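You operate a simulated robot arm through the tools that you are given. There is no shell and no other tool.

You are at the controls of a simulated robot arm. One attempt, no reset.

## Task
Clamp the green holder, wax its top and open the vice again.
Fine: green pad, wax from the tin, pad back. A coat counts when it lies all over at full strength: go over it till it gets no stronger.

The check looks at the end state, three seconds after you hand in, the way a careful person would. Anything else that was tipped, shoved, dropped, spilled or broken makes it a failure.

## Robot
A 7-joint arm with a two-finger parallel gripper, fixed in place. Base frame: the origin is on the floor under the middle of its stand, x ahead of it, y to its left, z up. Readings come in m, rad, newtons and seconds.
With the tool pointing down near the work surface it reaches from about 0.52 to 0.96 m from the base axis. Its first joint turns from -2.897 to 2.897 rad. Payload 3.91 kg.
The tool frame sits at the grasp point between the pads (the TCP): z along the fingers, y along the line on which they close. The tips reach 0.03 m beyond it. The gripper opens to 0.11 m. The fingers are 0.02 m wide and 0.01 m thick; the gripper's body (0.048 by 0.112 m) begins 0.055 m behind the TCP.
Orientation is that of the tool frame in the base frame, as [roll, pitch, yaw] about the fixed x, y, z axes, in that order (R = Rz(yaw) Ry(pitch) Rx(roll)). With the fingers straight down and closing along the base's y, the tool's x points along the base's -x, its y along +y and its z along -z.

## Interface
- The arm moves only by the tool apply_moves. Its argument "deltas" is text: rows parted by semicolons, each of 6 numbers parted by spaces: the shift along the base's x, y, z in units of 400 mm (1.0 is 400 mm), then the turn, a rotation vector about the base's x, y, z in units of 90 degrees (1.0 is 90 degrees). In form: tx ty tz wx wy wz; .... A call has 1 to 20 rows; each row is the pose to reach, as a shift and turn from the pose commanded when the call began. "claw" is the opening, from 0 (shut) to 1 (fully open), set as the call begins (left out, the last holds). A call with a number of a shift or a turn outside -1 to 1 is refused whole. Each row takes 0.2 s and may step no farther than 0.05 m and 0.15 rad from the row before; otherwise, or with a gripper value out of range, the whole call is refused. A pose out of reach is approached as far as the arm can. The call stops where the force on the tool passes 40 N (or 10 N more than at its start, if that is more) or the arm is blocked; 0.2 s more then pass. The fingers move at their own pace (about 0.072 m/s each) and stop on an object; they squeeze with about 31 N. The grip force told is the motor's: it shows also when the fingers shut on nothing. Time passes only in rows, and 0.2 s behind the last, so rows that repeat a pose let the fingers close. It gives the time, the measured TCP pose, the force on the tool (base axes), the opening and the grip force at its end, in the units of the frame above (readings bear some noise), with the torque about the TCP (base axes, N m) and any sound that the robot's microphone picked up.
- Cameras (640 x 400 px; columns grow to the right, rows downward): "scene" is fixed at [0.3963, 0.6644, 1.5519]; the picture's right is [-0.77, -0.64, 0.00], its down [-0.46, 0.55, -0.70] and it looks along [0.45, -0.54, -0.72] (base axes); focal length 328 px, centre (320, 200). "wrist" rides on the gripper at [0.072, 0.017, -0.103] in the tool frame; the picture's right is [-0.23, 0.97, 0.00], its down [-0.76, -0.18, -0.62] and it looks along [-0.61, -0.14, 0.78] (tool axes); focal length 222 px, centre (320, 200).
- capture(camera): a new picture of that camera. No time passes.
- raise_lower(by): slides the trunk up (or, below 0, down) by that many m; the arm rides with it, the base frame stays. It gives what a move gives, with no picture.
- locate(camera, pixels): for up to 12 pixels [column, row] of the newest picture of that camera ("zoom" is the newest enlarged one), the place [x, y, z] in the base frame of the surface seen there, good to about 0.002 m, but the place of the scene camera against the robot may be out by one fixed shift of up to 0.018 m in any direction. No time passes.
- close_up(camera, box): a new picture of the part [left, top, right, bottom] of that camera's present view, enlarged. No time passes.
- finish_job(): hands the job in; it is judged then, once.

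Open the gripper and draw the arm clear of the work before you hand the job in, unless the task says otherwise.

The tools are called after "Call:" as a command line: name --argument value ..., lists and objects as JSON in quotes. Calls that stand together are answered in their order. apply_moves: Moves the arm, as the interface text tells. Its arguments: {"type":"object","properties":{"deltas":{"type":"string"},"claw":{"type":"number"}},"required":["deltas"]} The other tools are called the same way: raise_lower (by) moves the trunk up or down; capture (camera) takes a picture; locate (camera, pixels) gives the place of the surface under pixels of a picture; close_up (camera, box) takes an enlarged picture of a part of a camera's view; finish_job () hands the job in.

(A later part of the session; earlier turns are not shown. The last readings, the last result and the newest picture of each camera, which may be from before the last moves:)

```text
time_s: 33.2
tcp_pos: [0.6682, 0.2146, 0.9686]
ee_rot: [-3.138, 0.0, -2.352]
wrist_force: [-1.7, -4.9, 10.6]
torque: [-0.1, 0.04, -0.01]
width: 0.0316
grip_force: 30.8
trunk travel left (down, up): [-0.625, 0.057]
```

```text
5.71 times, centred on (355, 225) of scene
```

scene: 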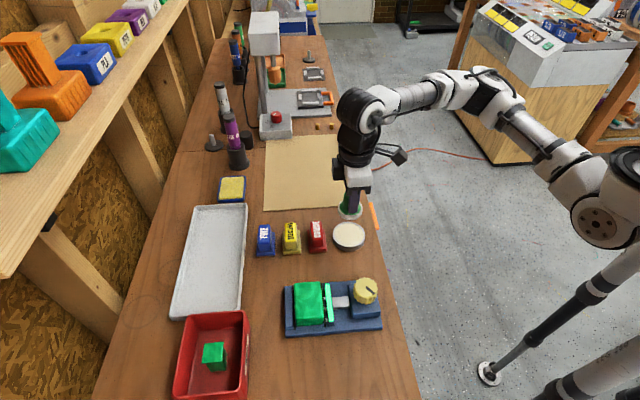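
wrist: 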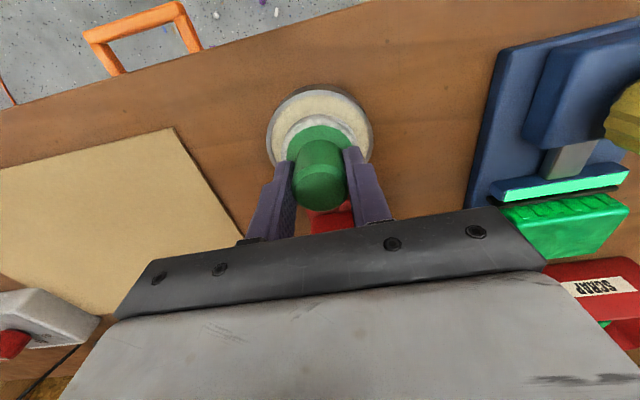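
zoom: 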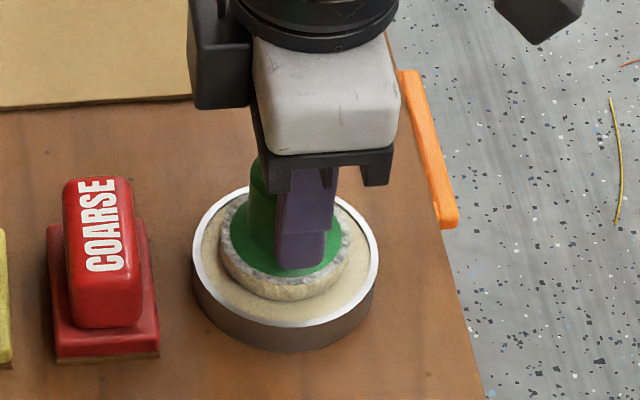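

The pad's felt edge has turned wax-coloured, so it is loaded. I'll lift it straight out of the tin to z≈1.06 and then measure the clamped block from the wrist view.

Call:
apply_moves --deltas "0 0 0.03 0 0 0; 0 0 0.08 0 0 0; 0 0 0.14 0 0 0; 0 0 0.2 0 0 0; 0 0 0.235 0 0 0; 0 0 0.235 0 0 0" --claw 0

Call:
close_up --camera "wrist" --box '[420, 120, 580, 220]'

Call:
close_up --camera "scene" --box '[310, 190, 400, 260]'

```text
time_s: 34.6
tcp_pos: [0.6674, 0.2154, 1.0603]
ee_rot: [-3.141, 0.0, -2.352]
wrist_force: [-0.1, -0.6, -0.6]
torque: [-0.01, 0.04, -0.02]
width: 0.0314
grip_force: 30.9
trunk travel left (down, up): [-0.625, 0.057]
```

```text
4.00 times, centred on (500, 170) of wrist
```

zoom: 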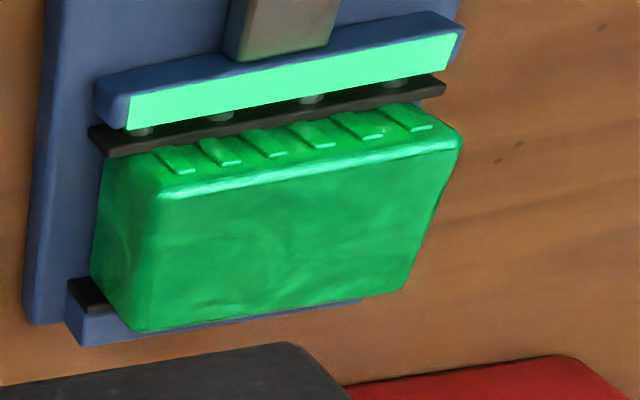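

```text
5.71 times, centred on (355, 225) of scene
```

zoom: 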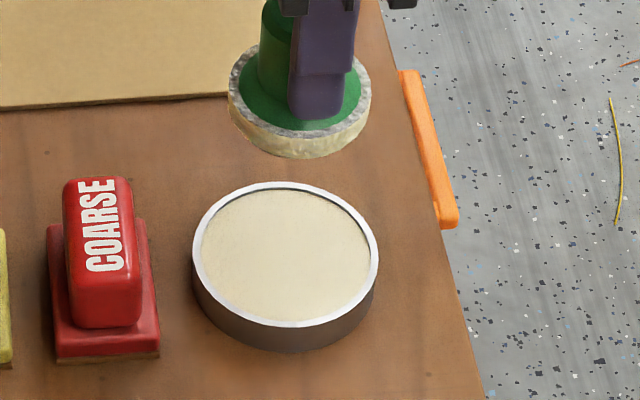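

The tin stayed in place. In the wrist zoom the block's top face has corners near (165,195), (452,150), (400,288) and (145,322), so I'll read those and the centre.

Call:
locate --camera "zoom" --pixels '[[165, 198], [452, 150], [402, 286], [147, 322], [290, 250], [310, 175], [150, 260], [428, 220], [270, 310], [300, 100], [90, 135], [440, 90]]'

```text
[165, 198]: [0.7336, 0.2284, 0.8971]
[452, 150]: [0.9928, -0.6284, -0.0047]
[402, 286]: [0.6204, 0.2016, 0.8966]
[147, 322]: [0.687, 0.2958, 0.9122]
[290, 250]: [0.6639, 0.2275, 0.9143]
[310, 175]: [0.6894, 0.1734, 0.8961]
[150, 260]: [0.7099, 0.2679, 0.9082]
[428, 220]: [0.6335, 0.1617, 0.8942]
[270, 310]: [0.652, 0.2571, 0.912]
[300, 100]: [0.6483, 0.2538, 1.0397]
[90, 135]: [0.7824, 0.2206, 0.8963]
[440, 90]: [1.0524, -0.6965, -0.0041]
```

Those readings belong to the scene zoom, since the newest enlarged picture was that one. I'll retake the wrist close-up and read it again.

Call:
close_up --camera "wrist" --box '[420, 120, 580, 220]'

Call:
locate --camera "zoom" --pixels '[[165, 198], [452, 150], [402, 286], [147, 322], [290, 250], [310, 175], [150, 260], [428, 220], [270, 310], [300, 80], [160, 190], [440, 60]]'

```text
4.00 times, centred on (500, 170) of wrist
```

zoom: 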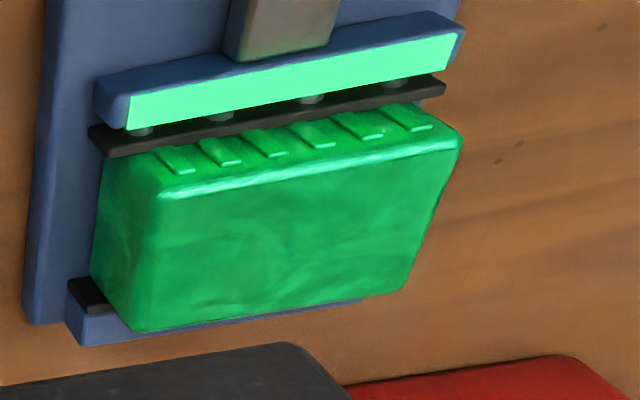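

```text
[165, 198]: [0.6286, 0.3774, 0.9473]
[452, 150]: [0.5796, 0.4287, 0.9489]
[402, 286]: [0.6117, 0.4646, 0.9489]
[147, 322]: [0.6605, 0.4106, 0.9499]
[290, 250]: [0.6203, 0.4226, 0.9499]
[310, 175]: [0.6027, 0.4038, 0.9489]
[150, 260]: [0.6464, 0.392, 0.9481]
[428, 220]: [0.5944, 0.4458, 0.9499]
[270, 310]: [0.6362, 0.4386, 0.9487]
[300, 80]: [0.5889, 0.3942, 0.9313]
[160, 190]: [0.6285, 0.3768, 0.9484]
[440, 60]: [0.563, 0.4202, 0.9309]
```

The clamped block's top now has corners A(0.629,0.377), B(0.580,0.429), C(0.612,0.465) and D(0.661,0.411) at z 0.949, with its centre at (0.620,0.420) and axes at about ±45.5°. I'll carry the pad over its centre and come down to about 15 mm above.

Call:
apply_moves --deltas "-0.015 0.064 0 0 0 0; -0.03 0.128 0 0 0 0; -0.045 0.191 0 0 0 0; -0.06 0.255 0 0 0 0; -0.075 0.319 0 0 0 0; -0.09 0.383 0 0 0 0; -0.105 0.446 0 0 0 0; -0.1195 0.51 0 0 0 0; -0.1195 0.51 -0.05 0 0 0; -0.1195 0.51 -0.09 0 0 0; -0.1195 0.51 -0.1155 0 0 0; -0.1195 0.51 -0.1155 0 0 0" --claw 0

Call:
capture --camera "wrist"

Call:
close_up --camera "scene" --box '[265, 255, 395, 345]'

```text
time_s: 37.2
tcp_pos: [0.6189, 0.4208, 1.0156]
ee_rot: [-3.141, -0.001, -2.352]
wrist_force: [0.4, 0.3, -1.2]
torque: [0.0, 0.0, -0.01]
width: 0.0317
grip_force: 30.8
trunk travel left (down, up): [-0.625, 0.057]
```

```text
taken
```

wrist: 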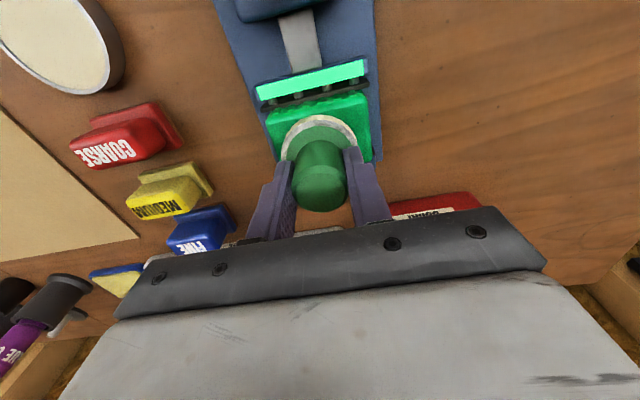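

```text
4.44 times, centred on (330, 300) of scene
```

zoom: 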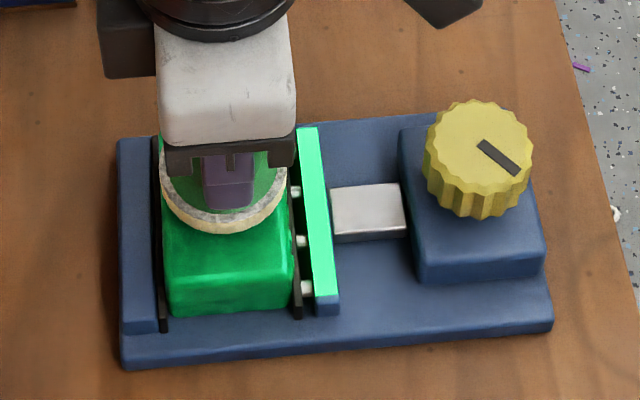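

The pad is centred over the block, 15 mm up. I'll lower it in steps to commanded z≈0.999 to find contact.

Call:
apply_moves --deltas "0 0 -0.0125 0 0 0; 0 0 -0.025 0 0 0; 0 0 -0.033 0 0 0; 0 0 -0.0365 0 0 0; 0 0 -0.04 0 0 0" --claw 0

```text
time_s: 38.4
tcp_pos: [0.6196, 0.421, 1.0011]
ee_rot: [3.138, 0.005, -2.351]
wrist_force: [1.6, 2.4, 14.0]
torque: [0.01, -0.1, -0.02]
width: 0.0316
grip_force: 31.0
trunk travel left (down, up): [-0.625, 0.057]
```

There is 14 N of contact at the block centre. I'll rub a three-lane raster over the whole top at this pressure (±26 mm along, ±13 mm across), returning to the centre.

Call:
apply_moves --deltas "-0.0354 0.0103 0 0 0 0; -0.0691 0.0224 0 0 0 0; -0.0506 0.0042 0 0 0 0; -0.0321 -0.0141 0 0 0 0; -0.0135 -0.0323 0 0 0 0; 0.0050 -0.0505 0 0 0 0; 0.0236 -0.0688 0 0 0 0; 0.0464 -0.0456 0 0 0 0; 0.0278 -0.0274 0 0 0 0; 0.0093 -0.0091 0 0 0 0; -0.0093 0.0091 0 0 0 0; -0.0278 0.0274 0 0 0 0; -0.0464 0.0456 0 0 0 0; -0.0236 0.0688 0 0 0 0; -0.0050 0.0505 0 0 0 0; 0.0135 0.0323 0 0 0 0; 0.0321 0.0141 0 0 0 0; 0.0506 -0.0042 0 0 0 0; 0.0691 -0.0224 0 0 0 0; 0 0 0 0 0 0" --claw 0

Call:
close_up --camera "scene" --box '[265, 255, 395, 345]'

Call:
close_up --camera "wrist" --box '[240, 60, 400, 220]'

```text
time_s: 42.6
tcp_pos: [0.621, 0.4186, 1.0017]
ee_rot: [-3.137, 0.002, -2.352]
wrist_force: [5.9, -4.1, 18.6]
torque: [-0.09, -0.29, -0.05]
width: 0.0315
grip_force: 31.3
trunk travel left (down, up): [-0.625, 0.057]
```

```text
4.44 times, centred on (330, 300) of scene
```

zoom: 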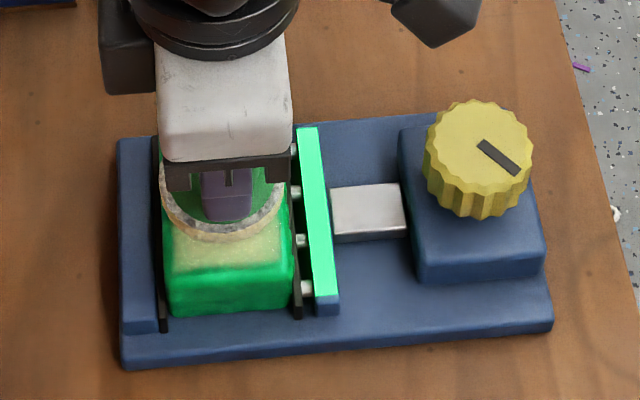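

```text
2.50 times, centred on (320, 140) of wrist
```

zoom: 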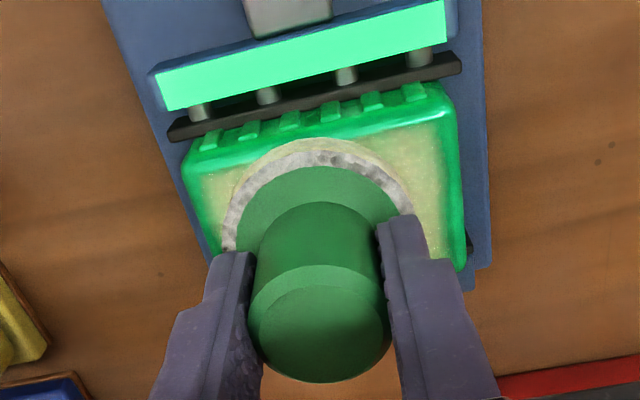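

A translucent coat has formed, but a green band remains along the rim and corners. I'll lift, return over the tin and look at the whole top from there.

Call:
apply_moves --deltas "0 0 0.03 0 0 0; 0 0 0.08 0 0 0; 0 0 0.1555 0 0 0; 0.015 -0.064 0.1555 0 0 0; 0.03 -0.128 0.1555 0 0 0; 0.045 -0.191 0.1555 0 0 0; 0.06 -0.255 0.1555 0 0 0; 0.075 -0.319 0.1555 0 0 0; 0.09 -0.383 0.1555 0 0 0; 0.105 -0.446 0.1555 0 0 0; 0.1195 -0.51 0.1555 0 0 0; 0.1195 -0.51 0.1555 0 0 0" --claw 0

Call:
close_up --camera "scene" --box '[280, 270, 350, 335]'

Call:
close_up --camera "wrist" --box '[430, 130, 560, 220]'

```text
time_s: 45.2
tcp_pos: [0.6679, 0.2154, 1.0606]
ee_rot: [3.141, 0.0, -2.353]
wrist_force: [0.2, -0.3, -0.9]
torque: [-0.01, -0.03, 0.02]
width: 0.0314
grip_force: 30.9
trunk travel left (down, up): [-0.625, 0.057]
```

```text
6.15 times, centred on (315, 302) of scene
```

zoom: 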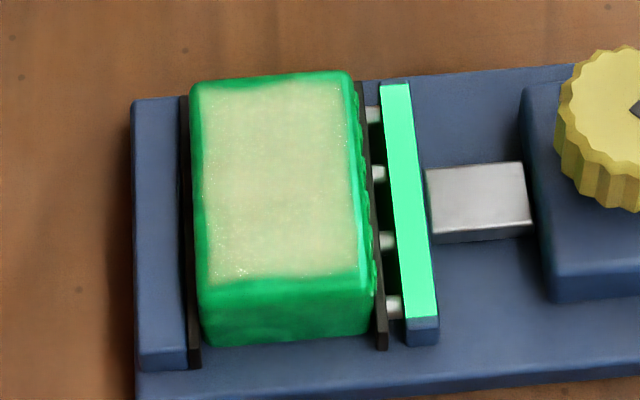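

```text
4.44 times, centred on (495, 175) of wrist
```

zoom: 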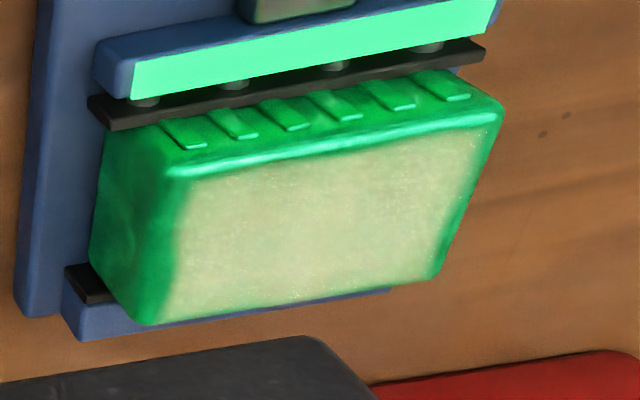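

The coat covers most of the flat top but is thin and fades at the ends and edges. I'll reload: lower into the tin to the same depth (about 10 N), rub one circle and lift again.

Call:
apply_moves --deltas "0 0 -0.06 0 0 0; 0 0 -0.12 0 0 0; 0 0 -0.18 0 0 0; 0 0 -0.22 0 0 0; 0 0 -0.229 0 0 0; 0 0 -0.236 0 0 0; 0.01 0 -0.236 0 0 0; 0.007 0.007 -0.236 0 0 0; 0 0.01 -0.236 0 0 0; -0.007 0.007 -0.236 0 0 0; -0.01 0 -0.236 0 0 0; -0.007 -0.007 -0.236 0 0 0; 0 -0.01 -0.236 0 0 0; 0.007 -0.007 -0.236 0 0 0; 0.01 0 -0.236 0 0 0; 0 0.01 -0.236 0 0 0; -0.01 0 -0.236 0 0 0; 0 -0.01 -0.236 0 0 0; 0 0 -0.236 0 0 0" --claw 0

Call:
close_up --camera "scene" --box '[310, 190, 400, 260]'

```text
time_s: 49.2
tcp_pos: [0.6678, 0.2161, 0.9674]
ee_rot: [-3.142, 0.001, -2.349]
wrist_force: [-1.2, -1.8, 4.5]
torque: [-0.02, -0.02, -0.02]
width: 0.0318
grip_force: 30.9
trunk travel left (down, up): [-0.625, 0.057]
```

```text
5.71 times, centred on (355, 225) of scene
```

zoom: 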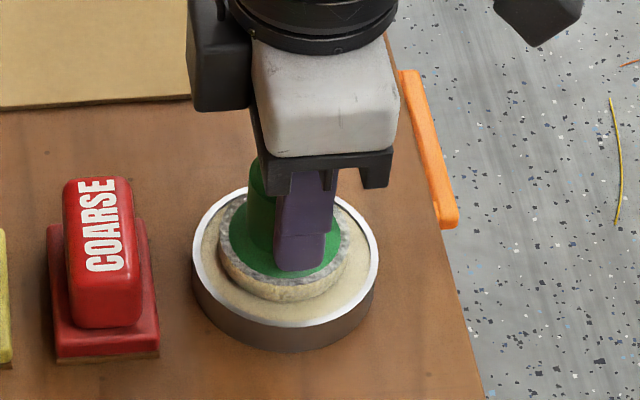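

The pad is reloaded (4.5 N contact, tin steady). I'll lift, carry it back over the block and lower to the same contact height of 0.999.

Call:
apply_moves --deltas "0 0 0.05 0 0 0; 0 0 0.11 0 0 0; 0 0 0.18 0 0 0; 0 0 0.236 0 0 0; -0.015 0.064 0.236 0 0 0; -0.03 0.128 0.236 0 0 0; -0.045 0.191 0.236 0 0 0; -0.06 0.255 0.236 0 0 0; -0.075 0.319 0.236 0 0 0; -0.09 0.383 0.236 0 0 0; -0.105 0.446 0.236 0 0 0; -0.1195 0.51 0.236 0 0 0; -0.1195 0.51 0.18 0 0 0; -0.1195 0.51 0.13 0 0 0; -0.1195 0.51 0.1 0 0 0; -0.1195 0.51 0.087 0 0 0; -0.1195 0.51 0.0805 0 0 0; -0.1195 0.51 0.0805 0 0 0" --claw 0

```text
time_s: 53.0
tcp_pos: [0.6193, 0.419, 1.0002]
ee_rot: [-3.141, 0.003, -2.351]
wrist_force: [1.3, -1.2, 12.4]
torque: [-0.07, -0.09, 0.0]
width: 0.0318
grip_force: 30.8
trunk travel left (down, up): [-0.625, 0.057]
```

There is 12 N of contact again. This pass goes wider: a full perimeter at ±31 mm by ±17 mm, then the middle lane, to coat the ends and corners.

Call:
apply_moves --deltas "-0.0408 0.0120 0 0 0 0; -0.0851 0.0240 0 0 0 0; -0.0629 0.0023 0 0 0 0; -0.0408 -0.0194 0 0 0 0; -0.0187 -0.0412 0 0 0 0; 0.0034 -0.0629 0 0 0 0; 0.0255 -0.0846 0 0 0 0; 0.0553 -0.0543 0 0 0 0; 0.0851 -0.0240 0 0 0 0; 0.0629 -0.0023 0 0 0 0; 0.0408 0.0194 0 0 0 0; 0.0187 0.0412 0 0 0 0; -0.0034 0.0629 0 0 0 0; -0.0255 0.0846 0 0 0 0; -0.0553 0.0543 0 0 0 0; -0.0332 0.0326 0 0 0 0; -0.0111 0.0109 0 0 0 0; 0.0111 -0.0109 0 0 0 0; 0.0332 -0.0326 0 0 0 0; 0.0553 -0.0543 0 0 0 0" --claw 0

Call:
close_up --camera "scene" --box '[265, 255, 395, 345]'

Call:
close_up --camera "wrist" --box '[240, 60, 400, 220]'

```text
time_s: 57.2
tcp_pos: [0.6415, 0.3989, 0.9998]
ee_rot: [3.141, 0.002, -2.35]
wrist_force: [-3.7, 3.9, 15.8]
torque: [0.32, 0.07, 0.03]
width: 0.0318
grip_force: 30.9
trunk travel left (down, up): [-0.625, 0.057]
```

```text
4.44 times, centred on (330, 300) of scene
```

zoom: 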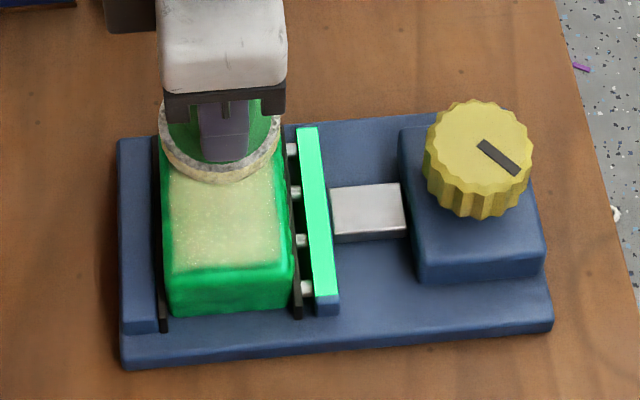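

```text
2.50 times, centred on (320, 140) of wrist
```

zoom: 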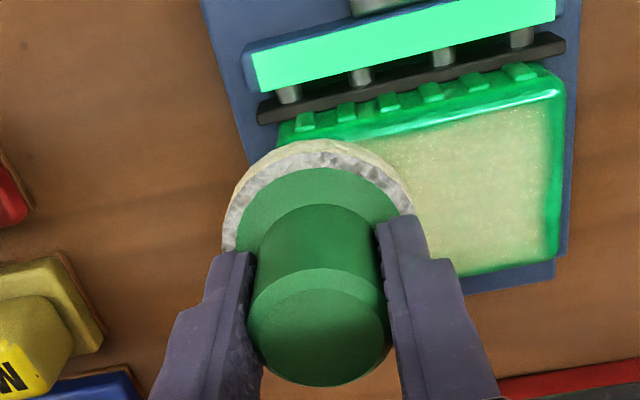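

The coat is getting denser and force is steady at about 16 N. I'll do further lanes at ±9 mm and then an edge lane at -19 mm without reloading, ending at the far corner.

Call:
apply_moves --deltas "0.0157 0.0160 0 0 0 0; -0.0064 0.0377 0 0 0 0; -0.0285 0.0594 0 0 0 0; -0.0506 0.0811 0 0 0 0; -0.0727 0.1028 0 0 0 0; -0.0948 0.1245 0 0 0 0; -0.1263 0.0924 0 0 0 0; -0.1042 0.0707 0 0 0 0; -0.0821 0.0490 0 0 0 0; -0.0600 0.0273 0 0 0 0; -0.0379 0.0056 0 0 0 0; -0.0158 -0.0161 0 0 0 0; -0.0333 -0.0339 0 0 0 0; -0.0554 -0.0122 0 0 0 0; -0.0775 0.0095 0 0 0 0; -0.0996 0.0312 0 0 0 0; -0.1217 0.0529 0 0 0 0; -0.1438 0.0746 0 0 0 0; -0.1105 0.1085 0 0 0 0; -0.0772 0.1424 0 0 0 0" --claw 0

Call:
close_up --camera "scene" --box '[280, 270, 350, 335]'

Call:
close_up --camera "wrist" --box '[200, 60, 400, 220]'

```text
time_s: 61.4
tcp_pos: [0.6118, 0.4554, 1.0005]
ee_rot: [3.139, 0.0, -2.351]
wrist_force: [-0.5, 0.0, 2.3]
torque: [-0.02, 0.01, 0.02]
width: 0.0316
grip_force: 30.8
trunk travel left (down, up): [-0.625, 0.057]
```

```text
6.15 times, centred on (315, 302) of scene
```

zoom: 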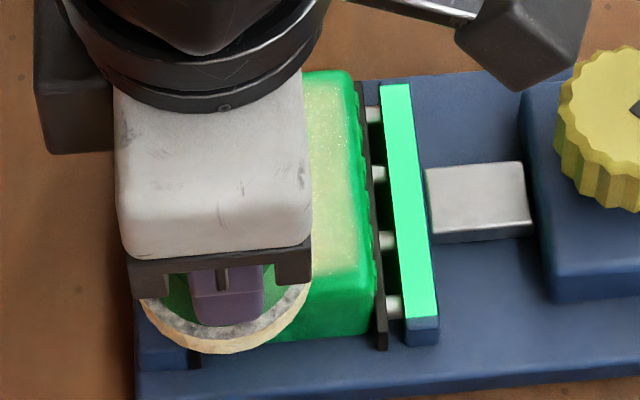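

```text
2.50 times, centred on (300, 140) of wrist
```

zoom: 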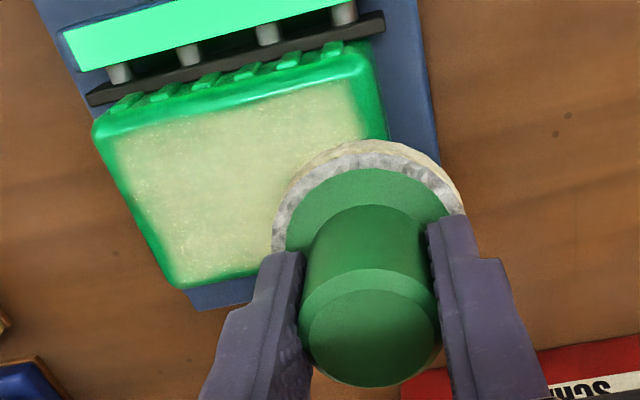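

The force fell to 2 N at this corner, so it was pressed too lightly here. I'll lift, move toward the tin and inspect the whole top again.

Call:
apply_moves --deltas "0 0 0.03 0 0 0; 0 0 0.08 0 0 0; 0 0 0.1555 0 0 0; 0.015 -0.064 0.1555 0 0 0; 0.035 -0.138 0.1555 0 0 0; 0.055 -0.211 0.1555 0 0 0; 0.075 -0.285 0.1555 0 0 0; 0.095 -0.359 0.1555 0 0 0; 0.11 -0.433 0.1555 0 0 0; 0.125 -0.51 0.1555 0 0 0; 0.1414 -0.5981 0.1555 0 0 0; 0.1414 -0.5981 0.1555 0 0 0" --claw 0

Call:
close_up --camera "scene" --box '[280, 270, 350, 335]'

Call:
close_up --camera "wrist" --box '[430, 130, 560, 220]'

```text
time_s: 64.0
tcp_pos: [0.6695, 0.2146, 1.0615]
ee_rot: [3.141, 0.0, -2.352]
wrist_force: [0.3, 0.0, -0.2]
torque: [0.0, 0.03, -0.01]
width: 0.0316
grip_force: 30.9
trunk travel left (down, up): [-0.625, 0.057]
```

```text
6.15 times, centred on (315, 302) of scene
```

zoom: 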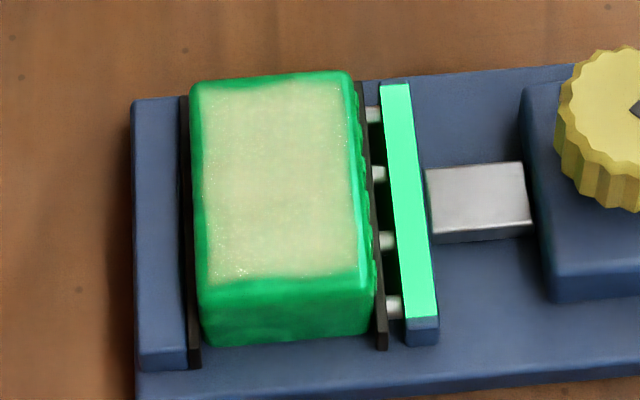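

```text
4.44 times, centred on (495, 175) of wrist
```

zoom: 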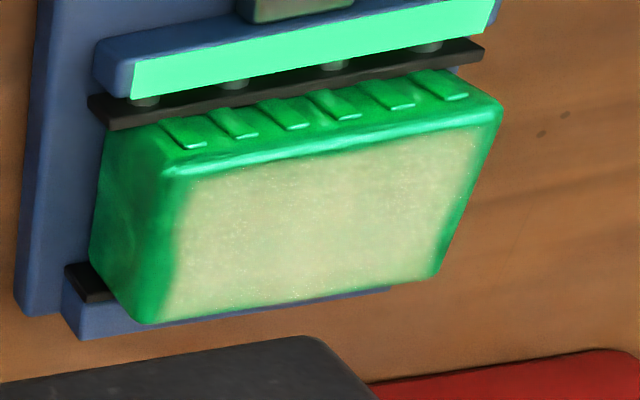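

The coat now covers the flat top evenly with only the rounded rim green, and looks a bit stronger and more even than before. To reach full strength I'll reload and go over it again, so down into the tin once more.

Call:
apply_moves --deltas "0 0 -0.06 0 0 0; 0 0 -0.12 0 0 0; 0 0 -0.18 0 0 0; 0 0 -0.22 0 0 0; 0 0 -0.23 0 0 0; 0 0 -0.2375 0 0 0; 0.012 0 -0.2375 0 0 0; 0.008 0.008 -0.2375 0 0 0; 0 0.012 -0.2375 0 0 0; -0.008 0.008 -0.2375 0 0 0; -0.012 0 -0.2375 0 0 0; -0.008 -0.008 -0.2375 0 0 0; 0 -0.012 -0.2375 0 0 0; 0.008 -0.008 -0.2375 0 0 0; 0.012 0 -0.2375 0 0 0; 0 0.012 -0.2375 0 0 0; -0.012 0 -0.2375 0 0 0; 0 -0.012 -0.2375 0 0 0; 0 0 -0.2375 0 0 0" --claw 0

Call:
close_up --camera "scene" --box '[310, 190, 400, 260]'

```text
time_s: 68.0
tcp_pos: [0.6691, 0.2149, 0.967]
ee_rot: [3.141, 0.0, -2.35]
wrist_force: [0.2, 0.4, -0.3]
torque: [-0.03, -0.01, -0.01]
width: 0.0313
grip_force: 30.9
trunk travel left (down, up): [-0.625, 0.057]
```

```text
5.71 times, centred on (355, 225) of scene
```

zoom: 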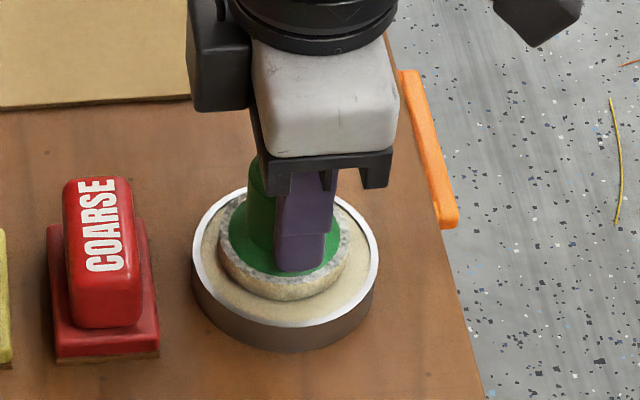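

The force reads zero at this depth, so the pad may have slid up slightly in the grip. I'll lower in 0.6 mm steps until there is real contact with the wax, then rub.

Call:
apply_moves --deltas "0 0 -0.0015 0 0 0; 0 0 -0.003 0 0 0; 0 0 -0.003 0 0 0" --claw 0

```text
time_s: 68.8
tcp_pos: [0.6683, 0.2162, 0.967]
ee_rot: [-3.14, 0.001, -2.352]
wrist_force: [0.4, -1.0, 6.7]
torque: [0.05, -0.08, 0.0]
width: 0.032
grip_force: 31.5
trunk travel left (down, up): [-0.625, 0.057]
```

Contact is 6.7 N now. I'll rub two small circles here to load the pad well, then lift out.

Call:
apply_moves --deltas "0.012 0 -0.001 0 0 0; 0.008 0.008 -0.001 0 0 0; 0 0.012 -0.001 0 0 0; -0.008 0.008 -0.001 0 0 0; -0.012 0 -0.001 0 0 0; -0.008 -0.008 -0.001 0 0 0; 0 -0.012 -0.001 0 0 0; 0.008 -0.008 -0.001 0 0 0; 0.012 0 -0.001 0 0 0; 0 0.012 -0.001 0 0 0; -0.012 0 -0.001 0 0 0; 0 -0.012 -0.001 0 0 0; 0 0 -0.001 0 0 0; 0 0 0.05 0 0 0; 0 0 0.11 0 0 0; 0 0 0.18 0 0 0; 0 0 0.2405 0 0 0; 0 0 0.2405 0 0 0" --claw 0

Call:
close_up --camera "scene" --box '[310, 190, 400, 260]'

```text
time_s: 72.6
tcp_pos: [0.6699, 0.2171, 1.0629]
ee_rot: [3.14, -0.001, -2.349]
wrist_force: [0.6, -0.2, -0.9]
torque: [0.0, 0.0, 0.03]
width: 0.0314
grip_force: 30.5
trunk travel left (down, up): [-0.625, 0.057]
```

```text
5.71 times, centred on (355, 225) of scene
```

zoom: 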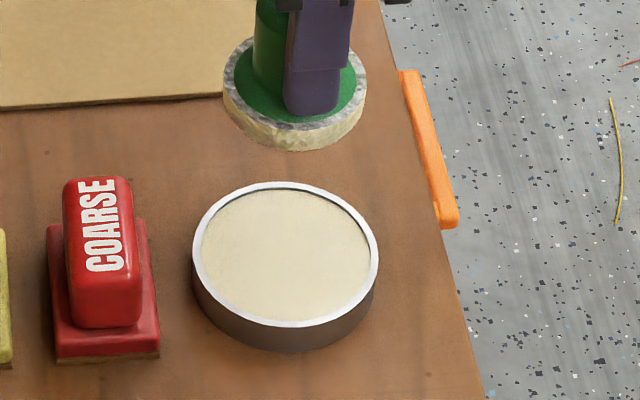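

The pad is fully waxed around its felt and the tin stands where it was. I'll carry it back to the block and lower to commanded 0.998, then check the force.

Call:
apply_moves --deltas "-0.015 0.064 0 0 0 0; -0.03 0.128 0 0 0 0; -0.045 0.191 0 0 0 0; -0.06 0.255 0 0 0 0; -0.075 0.319 0 0 0 0; -0.09 0.383 0 0 0 0; -0.105 0.446 0 0 0 0; -0.1195 0.51 0 0 0 0; -0.1195 0.51 -0.06 0 0 0; -0.1195 0.51 -0.11 0 0 0; -0.1195 0.51 -0.14 0 0 0; -0.1195 0.51 -0.15 0 0 0; -0.1195 0.51 -0.158 0 0 0; -0.1195 0.51 -0.158 0 0 0" --claw 0

```text
time_s: 75.6
tcp_pos: [0.6211, 0.4201, 0.9999]
ee_rot: [-3.141, 0.003, -2.35]
wrist_force: [2.3, -1.0, 13.7]
torque: [-0.1, -0.2, 0.03]
width: 0.0317
grip_force: 31.0
trunk travel left (down, up): [-0.625, 0.057]
```

There is 13.7 N of contact. I'll run a slow edge lap at ±30 by ±18 mm with 10 mm steps, pressing 0.4–0.8 mm deeper on the side that felt light.

Call:
apply_moves --deltas "-0.0425 0.0102 0 0 0 0; -0.0850 0.0205 0 0 0 0; -0.0672 0.0030 0 0 0 0; -0.0494 -0.0146 0 0 0 0; -0.0316 -0.0321 0 0 0 0; -0.0137 -0.0496 0 0 0 0; 0.0041 -0.0671 0 0 0 0; 0.0219 -0.0847 0 0 0 0; 0.0430 -0.0633 0 0 0 0; 0.0640 -0.0419 0 0 0 0; 0.0850 -0.0205 -0.001 0 0 0; 0.0672 -0.0030 -0.001 0 0 0; 0.0494 0.0146 -0.001 0 0 0; 0.0316 0.0321 -0.001 0 0 0; 0.0137 0.0496 -0.001 0 0 0; -0.0041 0.0671 -0.002 0 0 0; -0.0219 0.0847 -0.002 0 0 0; -0.0430 0.0633 -0.002 0 0 0; -0.0640 0.0419 -0.001 0 0 0; -0.0850 0.0205 0 0 0 0" --claw 0

```text
time_s: 79.8
tcp_pos: [0.5847, 0.4272, 0.9999]
ee_rot: [3.141, -0.001, -2.351]
wrist_force: [2.8, 2.3, 12.0]
torque: [0.28, -0.27, 0.03]
width: 0.0316
grip_force: 31.4
trunk travel left (down, up): [-0.625, 0.057]
```

Force is steady at 12 N. I'll continue with three inner lanes at -9, 0 and +9 mm, ending at the centre.

Call:
apply_moves --deltas "0.0158 0.0160 0 0 0 0; 0.0372 -0.0050 0 0 0 0; 0.0586 -0.0260 0 0 0 0; 0.0799 -0.0471 0 0 0 0; 0.1013 -0.0681 0 0 0 0; 0.1227 -0.0891 0 0 0 0; 0.1385 -0.0731 0 0 0 0; 0.1171 -0.0521 0 0 0 0; 0.0957 -0.0310 0 0 0 0; 0.0743 -0.0100 0 0 0 0; 0.0529 0.0110 0 0 0 0; 0.0316 0.0321 0 0 0 0; 0.0473 0.0481 -0.001 0 0 0; 0.0687 0.0271 -0.001 0 0 0; 0.0901 0.0060 -0.001 0 0 0; 0.1115 -0.0150 -0.001 0 0 0; 0.1329 -0.0360 -0.001 0 0 0; 0.1543 -0.0571 -0.001 0 0 0; 0.1701 -0.0410 0 0 0 0; 0.0850 -0.0205 0 0 0 0" --claw 0

Call:
apply_moves --deltas "0 0 0.03 0 0 0; 0 0 0.08 0 0 0; 0 0 0.158 0 0 0; 0.015 -0.064 0.158 0 0 0; 0.03 -0.128 0.158 0 0 0; 0.045 -0.191 0.158 0 0 0; 0.06 -0.255 0.158 0 0 0; 0.075 -0.319 0.158 0 0 0; 0.09 -0.383 0.158 0 0 0; 0.105 -0.446 0.158 0 0 0; 0.1195 -0.51 0.158 0 0 0; 0.1195 -0.51 0.158 0 0 0" --claw 0

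Call:
close_up --camera "scene" --box '[280, 270, 350, 335]'

Call:
close_up --camera "wrist" --box '[430, 130, 560, 220]'

```text
time_s: 84.0
tcp_pos: [0.6202, 0.42, 0.9997]
ee_rot: [-3.14, -0.001, -2.353]
wrist_force: [2.2, -1.5, 8.8]
torque: [0.0, -0.14, -0.01]
width: 0.0317
grip_force: 30.8
trunk travel left (down, up): [-0.625, 0.057]
```

```text
time_s: 86.6
tcp_pos: [0.6671, 0.2156, 1.0611]
ee_rot: [-3.141, 0.001, -2.353]
wrist_force: [1.1, -0.5, -0.2]
torque: [0.0, -0.01, -0.03]
width: 0.0318
grip_force: 30.9
trunk travel left (down, up): [-0.625, 0.057]
```

```text
6.15 times, centred on (315, 302) of scene
```

zoom: 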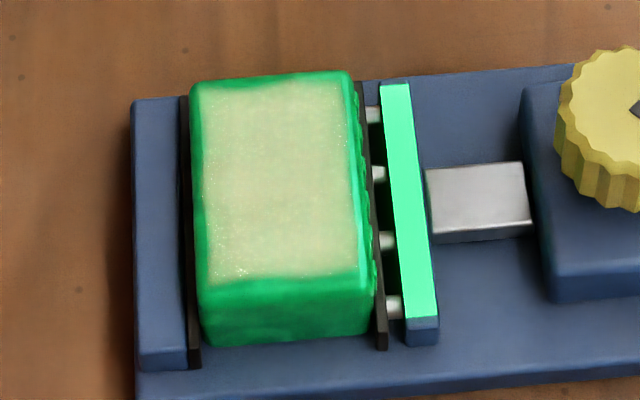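

```text
4.44 times, centred on (495, 175) of wrist
```

zoom: 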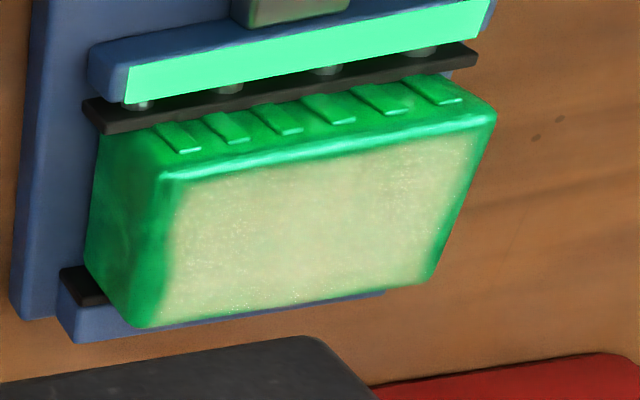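

The coat looks the same as after the second load, a sign it is near its limit. To check evenness and corners, I'll move beside the block at about (0.673,0.367,1.04) for a closer, more overhead wrist view.

Call:
apply_moves --deltas "0.002 0.08 0 0 0 0; 0.004 0.16 0 0 0 0; 0.008 0.24 -0.01 0 0 0; 0.01 0.32 -0.03 0 0 0; 0.012 0.378 -0.05 0 0 0; 0.012 0.378 -0.05 0 0 0" --claw 0

Call:
capture --camera "wrist"

Call:
close_up --camera "wrist" --box '[350, 70, 510, 190]'

```text
time_s: 88.0
tcp_pos: [0.6711, 0.3672, 1.0413]
ee_rot: [-3.141, 0.0, -2.352]
wrist_force: [0.3, 0.7, -0.9]
torque: [-0.02, 0.01, 0.0]
width: 0.0315
grip_force: 31.1
trunk travel left (down, up): [-0.625, 0.057]
```

```text
taken
```

wrist: 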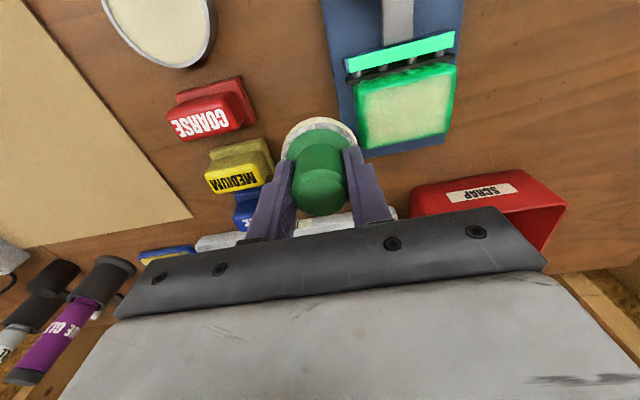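

```text
3.33 times, centred on (430, 130) of wrist
```

zoom: 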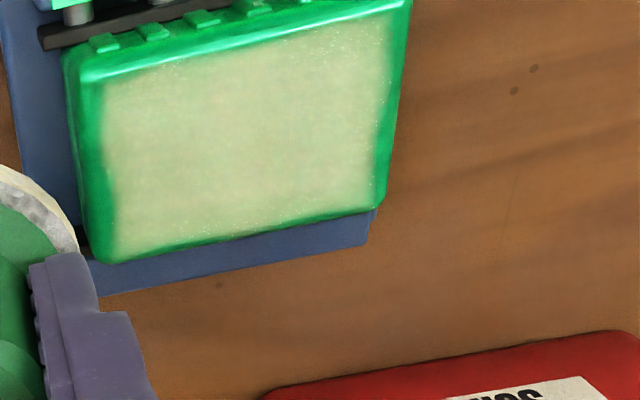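

I'll zoom tighter on the block's top at wrist (405,108) to judge the coat near its edges.

Call:
close_up --camera "wrist" --box '[350, 60, 462, 156]'

Call:
locate --camera "zoom" --pixels '[[70, 130], [560, 60], [530, 290], [110, 370], [130, 140], [540, 80], [500, 285], [140, 350], [320, 230], [320, 100], [60, 300], [320, 330]]'

```text
4.17 times, centred on (406, 108) of wrist
```

zoom: 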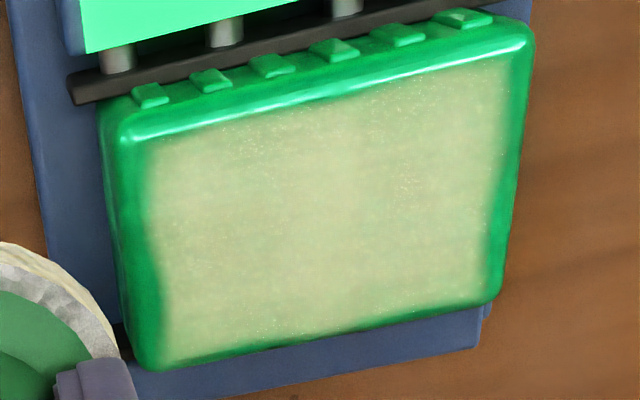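

```text
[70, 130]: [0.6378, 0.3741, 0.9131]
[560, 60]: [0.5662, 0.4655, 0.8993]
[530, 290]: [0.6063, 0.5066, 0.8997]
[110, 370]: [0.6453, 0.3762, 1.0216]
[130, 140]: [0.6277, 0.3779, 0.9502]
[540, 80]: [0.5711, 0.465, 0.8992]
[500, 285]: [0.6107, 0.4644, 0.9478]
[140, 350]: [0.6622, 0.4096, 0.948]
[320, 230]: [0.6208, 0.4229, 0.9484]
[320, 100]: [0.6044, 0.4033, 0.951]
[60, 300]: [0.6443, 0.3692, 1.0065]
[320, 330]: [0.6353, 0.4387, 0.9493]
```

The flat top is coated nearly to its rounded rim on all sides. To be sure it gets no stronger, I'll do one more full load and pass, then compare this same view. I'm going back to the tin and down to commanded z≈0.9645 with a rub.

Call:
apply_moves --deltas "0 -0.06 0.03 0 0 0; -0.004 -0.14 0.05 0 0 0; -0.008 -0.22 0.05 0 0 0; -0.01 -0.3 0.05 0 0 0; -0.012 -0.378 0.05 0 0 0; -0.012 -0.378 0 0 0 0; -0.012 -0.378 -0.07 0 0 0; -0.012 -0.378 -0.14 0 0 0; -0.012 -0.378 -0.18 0 0 0; -0.012 -0.378 -0.188 0 0 0; -0.012 -0.378 -0.192 0 0 0; 0 -0.378 -0.192 0 0 0; -0.004 -0.37 -0.192 0 0 0; -0.012 -0.366 -0.192 0 0 0; -0.02 -0.37 -0.192 0 0 0; -0.024 -0.378 -0.192 0 0 0; -0.02 -0.386 -0.192 0 0 0; -0.012 -0.39 -0.192 0 0 0; -0.004 -0.386 -0.192 0 0 0; -0.012 -0.378 -0.192 0 0 0" --claw 0

```text
time_s: 92.2
tcp_pos: [0.6688, 0.2147, 0.9652]
ee_rot: [-3.139, 0.005, -2.352]
wrist_force: [4.9, -7.4, 18.6]
torque: [-0.2, -0.08, -0.01]
width: 0.0317
grip_force: 31.6
trunk travel left (down, up): [-0.625, 0.057]
```

Contact is 18.6 N with the wax, so the pad is loaded. I'll lift, carry it to the block and press a little firmer at commanded 0.9975.

Call:
apply_moves --deltas "0 0 0.05 0 0 0; 0 0 0.11 0 0 0; 0 0 0.18 0 0 0; 0 0 0.242 0 0 0; -0.015 0.064 0.242 0 0 0; -0.03 0.128 0.242 0 0 0; -0.045 0.191 0.242 0 0 0; -0.06 0.255 0.242 0 0 0; -0.075 0.319 0.242 0 0 0; -0.09 0.383 0.242 0 0 0; -0.105 0.446 0.242 0 0 0; -0.1195 0.51 0.242 0 0 0; -0.1195 0.51 0.19 0 0 0; -0.1195 0.51 0.14 0 0 0; -0.1195 0.51 0.105 0 0 0; -0.1195 0.51 0.09 0 0 0; -0.1195 0.51 0.0828 0 0 0; -0.1195 0.51 0.0828 0 0 0" --claw 0

```text
time_s: 96.0
tcp_pos: [0.6213, 0.4196, 0.9987]
ee_rot: [3.14, 0.003, -2.352]
wrist_force: [2.0, 1.8, 6.0]
torque: [0.07, -0.13, 0.03]
width: 0.0317
grip_force: 30.7
trunk travel left (down, up): [-0.625, 0.057]
```

Only 6 N here, so I'll press 0.8 mm deeper and repeat the edge lap, this time reaching ±33 mm at the ends.

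Call:
apply_moves --deltas "-0.0425 0.0102 -0.002 0 0 0; -0.0903 0.0258 -0.002 0 0 0; -0.0672 0.0030 -0.002 0 0 0; -0.0494 -0.0146 -0.002 0 0 0; -0.0316 -0.0321 -0.002 0 0 0; -0.0137 -0.0496 -0.002 0 0 0; 0.0041 -0.0671 -0.002 0 0 0; 0.0272 -0.0900 -0.002 0 0 0; 0.0483 -0.0686 -0.002 0 0 0; 0.0693 -0.0472 -0.002 0 0 0; 0.0903 -0.0258 -0.003 0 0 0; 0.0672 -0.0030 -0.003 0 0 0; 0.0494 0.0146 -0.003 0 0 0; 0.0316 0.0321 -0.003 0 0 0; 0.0137 0.0496 -0.003 0 0 0; -0.0041 0.0671 -0.004 0 0 0; -0.0272 0.0900 -0.004 0 0 0; -0.0483 0.0686 -0.004 0 0 0; -0.0693 0.0472 -0.003 0 0 0; -0.0850 0.0205 -0.002 0 0 0" --claw 0

Call:
apply_moves --deltas "0.0158 0.0160 0 0 0 0; 0.0372 -0.0050 0 0 0 0; 0.0586 -0.0260 0 0 0 0; 0.0799 -0.0471 0 0 0 0; 0.1013 -0.0681 0 0 0 0; 0.1227 -0.0891 0 0 0 0; 0.1385 -0.0731 0 0 0 0; 0.1171 -0.0521 0 0 0 0; 0.0957 -0.0310 0 0 0 0; 0.0743 -0.0100 0 0 0 0; 0.0529 0.0110 0 0 0 0; 0.0316 0.0321 0 0 0 0; 0.0473 0.0481 -0.001 0 0 0; 0.0687 0.0271 -0.001 0 0 0; 0.0901 0.0060 -0.001 0 0 0; 0.1115 -0.0150 -0.001 0 0 0; 0.1329 -0.0360 -0.001 0 0 0; 0.1543 -0.0571 -0.001 0 0 0; 0.1701 -0.0410 0 0 0 0; 0.0850 -0.0205 0 0 0 0" --claw 0

```text
time_s: 100.2
tcp_pos: [0.5856, 0.4277, 0.9983]
ee_rot: [3.139, 0.002, -2.351]
wrist_force: [2.1, 6.9, 21.8]
torque: [0.42, -0.29, 0.08]
width: 0.0316
grip_force: 30.8
trunk travel left (down, up): [-0.625, 0.057]
```

```text
time_s: 104.4
tcp_pos: [0.6209, 0.4195, 0.997]
ee_rot: [-3.139, 0.006, -2.354]
wrist_force: [6.6, -2.5, 23.0]
torque: [-0.1, -0.31, -0.02]
width: 0.0315
grip_force: 31.1
trunk travel left (down, up): [-0.625, 0.057]
```

That pass was at about 22 N. I'll lift and move to the same viewing spot to compare.

Call:
apply_moves --deltas "0 0 0.04 0 0 0; 0 0 0.09 0 0 0; 0.04 -0.04 0.111 0 0 0; 0.09 -0.09 0.111 0 0 0; 0.1315 -0.132 0.111 0 0 0; 0.1315 -0.132 0.111 0 0 0" --claw 0

Call:
close_up --camera "wrist" --box '[350, 60, 462, 156]'

Call:
close_up --camera "scene" --box '[280, 270, 350, 335]'

```text
time_s: 105.8
tcp_pos: [0.6736, 0.368, 1.0407]
ee_rot: [3.141, 0.0, -2.351]
wrist_force: [0.7, 0.3, -2.1]
torque: [0.02, 0.0, 0.04]
width: 0.0313
grip_force: 31.0
trunk travel left (down, up): [-0.625, 0.057]
```

```text
4.17 times, centred on (406, 108) of wrist
```

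zoom: 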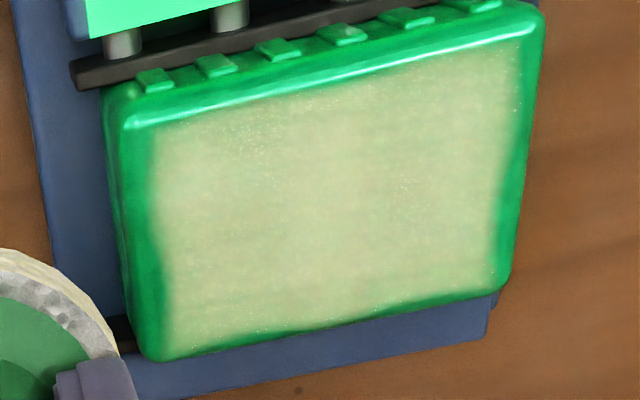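

```text
6.15 times, centred on (315, 302) of scene
```

zoom: 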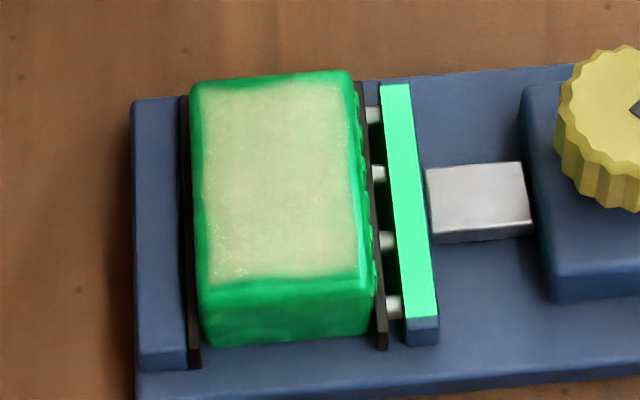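

The coat looks unchanged from the last check, both in tone and extent. I'll zoom in on corners and centre to confirm no thin spots remain.

Call:
close_up --camera "wrist" --box '[366, 66, 410, 104]'

Call:
close_up --camera "wrist" --box '[408, 62, 452, 100]'

Call:
close_up --camera "wrist" --box '[366, 108, 410, 150]'

Call:
close_up --camera "wrist" --box '[408, 100, 452, 140]'

```text
10.53 times, centred on (388, 85) of wrist
```

zoom: 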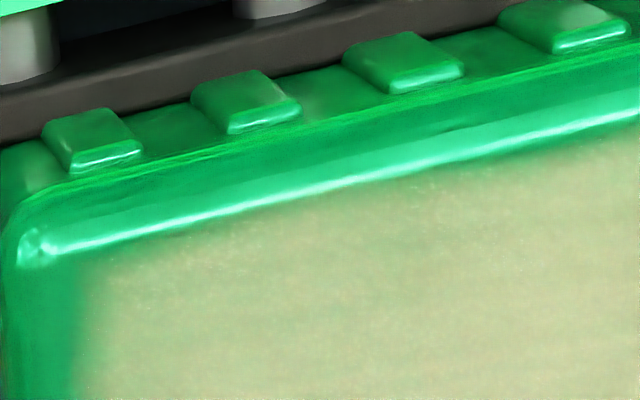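

```text
10.53 times, centred on (430, 81) of wrist
```

zoom: 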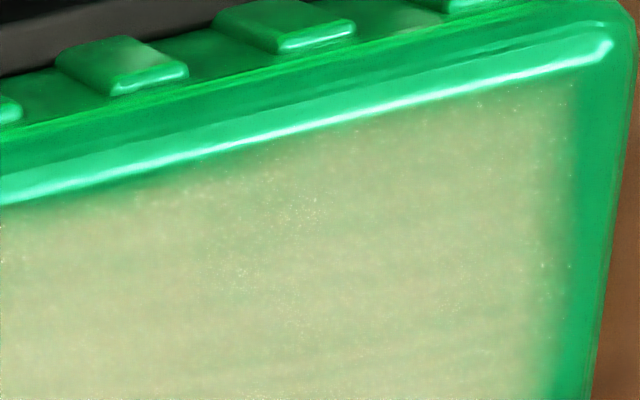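

```text
9.52 times, centred on (388, 129) of wrist
```

zoom: 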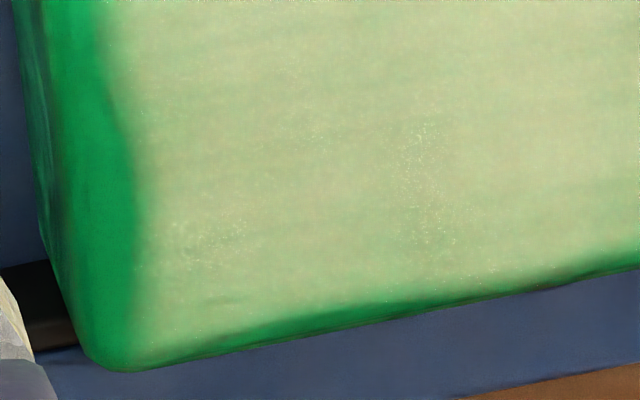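

```text
10.00 times, centred on (430, 120) of wrist
```

zoom: 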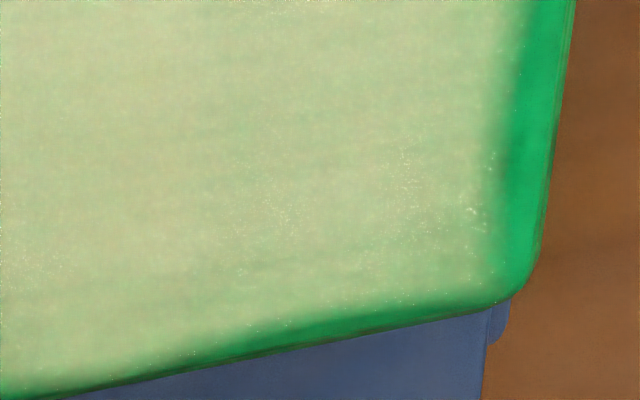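

The coat looks even up to the rounded rim in all four corners. As a final check that it grows no stronger, I'll go back down for one more lap with the wax still on the pad.

Call:
apply_moves --deltas "-0.04 0.04 0 0 0 0; -0.09 0.09 0 0 0 0; -0.1315 0.132 0 0 0 0; -0.1315 0.132 -0.05 0 0 0; -0.1315 0.132 -0.085 0 0 0; -0.1315 0.132 -0.1 0 0 0; -0.1315 0.132 -0.107 0 0 0; -0.1315 0.132 -0.111 0 0 0; -0.1315 0.132 -0.111 0 0 0" --claw 0

Call:
apply_moves --deltas "-0.0425 0.0102 0 0 0 0; -0.0850 0.0205 0 0 0 0; -0.0672 0.0030 0 0 0 0; -0.0494 -0.0146 0 0 0 0; -0.0316 -0.0321 0 0 0 0; -0.0137 -0.0496 0 0 0 0; 0.0041 -0.0671 0 0 0 0; 0.0219 -0.0847 0 0 0 0; 0.0430 -0.0633 0 0 0 0; 0.0640 -0.0419 0 0 0 0; 0.0850 -0.0205 -0.001 0 0 0; 0.0672 -0.0030 -0.001 0 0 0; 0.0494 0.0146 -0.001 0 0 0; 0.0316 0.0321 -0.001 0 0 0; 0.0137 0.0496 -0.001 0 0 0; -0.0041 0.0671 -0.002 0 0 0; -0.0219 0.0847 -0.002 0 0 0; -0.0430 0.0633 -0.002 0 0 0; -0.0640 0.0419 -0.001 0 0 0; -0.0850 0.0205 0 0 0 0" --claw 0

Call:
apply_moves --deltas "0.0158 0.0160 0 0 0 0; 0.0372 -0.0050 0 0 0 0; 0.0586 -0.0260 0 0 0 0; 0.0799 -0.0471 0 0 0 0; 0.1013 -0.0681 0 0 0 0; 0.1227 -0.0891 0 0 0 0; 0.1385 -0.0731 0 0 0 0; 0.1171 -0.0521 0 0 0 0; 0.0957 -0.0310 0 0 0 0; 0.0743 -0.0100 0 0 0 0; 0.0529 0.0110 0 0 0 0; 0.0316 0.0321 0 0 0 0; 0.0473 0.0481 -0.001 0 0 0; 0.0687 0.0271 -0.001 0 0 0; 0.0901 0.0060 -0.001 0 0 0; 0.1115 -0.0150 -0.001 0 0 0; 0.1329 -0.0360 -0.001 0 0 0; 0.1543 -0.0571 -0.001 0 0 0; 0.1701 -0.0410 0 0 0 0; 0.0850 -0.0205 0 0 0 0" --claw 0

Call:
apply_moves --deltas "0 0 0.04 0 0 0; 0 0 0.09 0 0 0; 0.04 -0.04 0.111 0 0 0; 0.09 -0.09 0.111 0 0 0; 0.1315 -0.132 0.111 0 0 0; 0.1315 -0.132 0.111 0 0 0" --claw 0

Call:
close_up --camera "wrist" --box '[350, 60, 462, 156]'

Call:
close_up --camera "scene" --box '[280, 270, 350, 335]'

```text
time_s: 107.8
tcp_pos: [0.6193, 0.421, 0.9982]
ee_rot: [3.14, 0.003, -2.351]
wrist_force: [-0.4, 1.3, 9.1]
torque: [0.04, -0.02, 0.01]
width: 0.0314
grip_force: 30.5
trunk travel left (down, up): [-0.625, 0.057]
```

```text
time_s: 112.0
tcp_pos: [0.5874, 0.4269, 0.997]
ee_rot: [-3.141, 0.0, -2.351]
wrist_force: [1.5, 2.3, 12.0]
torque: [0.2, -0.19, 0.06]
width: 0.0312
grip_force: 30.7
trunk travel left (down, up): [-0.625, 0.057]
```

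```text
time_s: 116.2
tcp_pos: [0.6207, 0.4193, 0.9975]
ee_rot: [-3.141, 0.0, -2.353]
wrist_force: [4.5, -2.2, 15.2]
torque: [-0.08, -0.22, -0.03]
width: 0.0316
grip_force: 31.0
trunk travel left (down, up): [-0.625, 0.057]
```

```text
time_s: 117.6
tcp_pos: [0.6739, 0.3674, 1.0428]
ee_rot: [-3.141, 0.0, -2.352]
wrist_force: [0.6, -0.1, -0.5]
torque: [0.01, 0.0, -0.01]
width: 0.0315
grip_force: 31.4
trunk travel left (down, up): [-0.625, 0.057]
```

```text
4.17 times, centred on (406, 108) of wrist
```

zoom: 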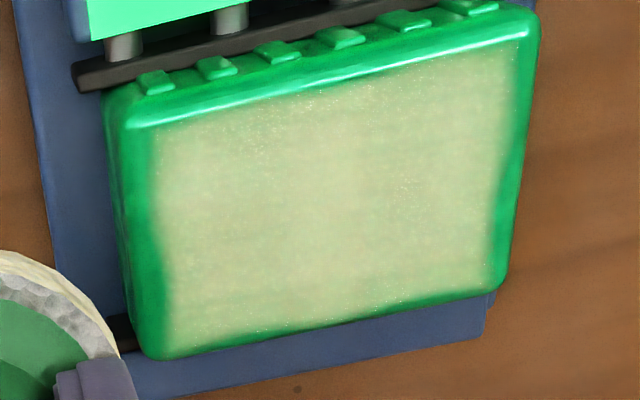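

```text
6.15 times, centred on (315, 302) of scene
```

zoom: 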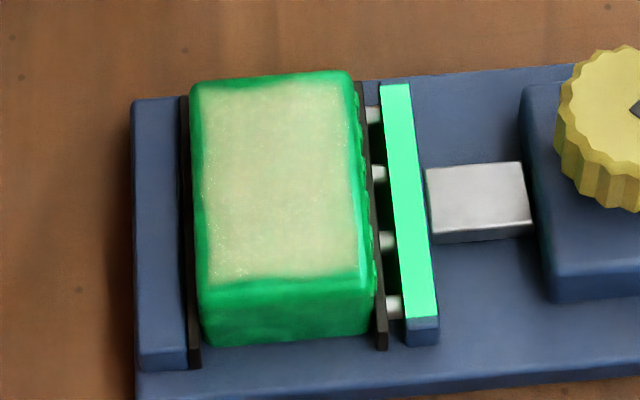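

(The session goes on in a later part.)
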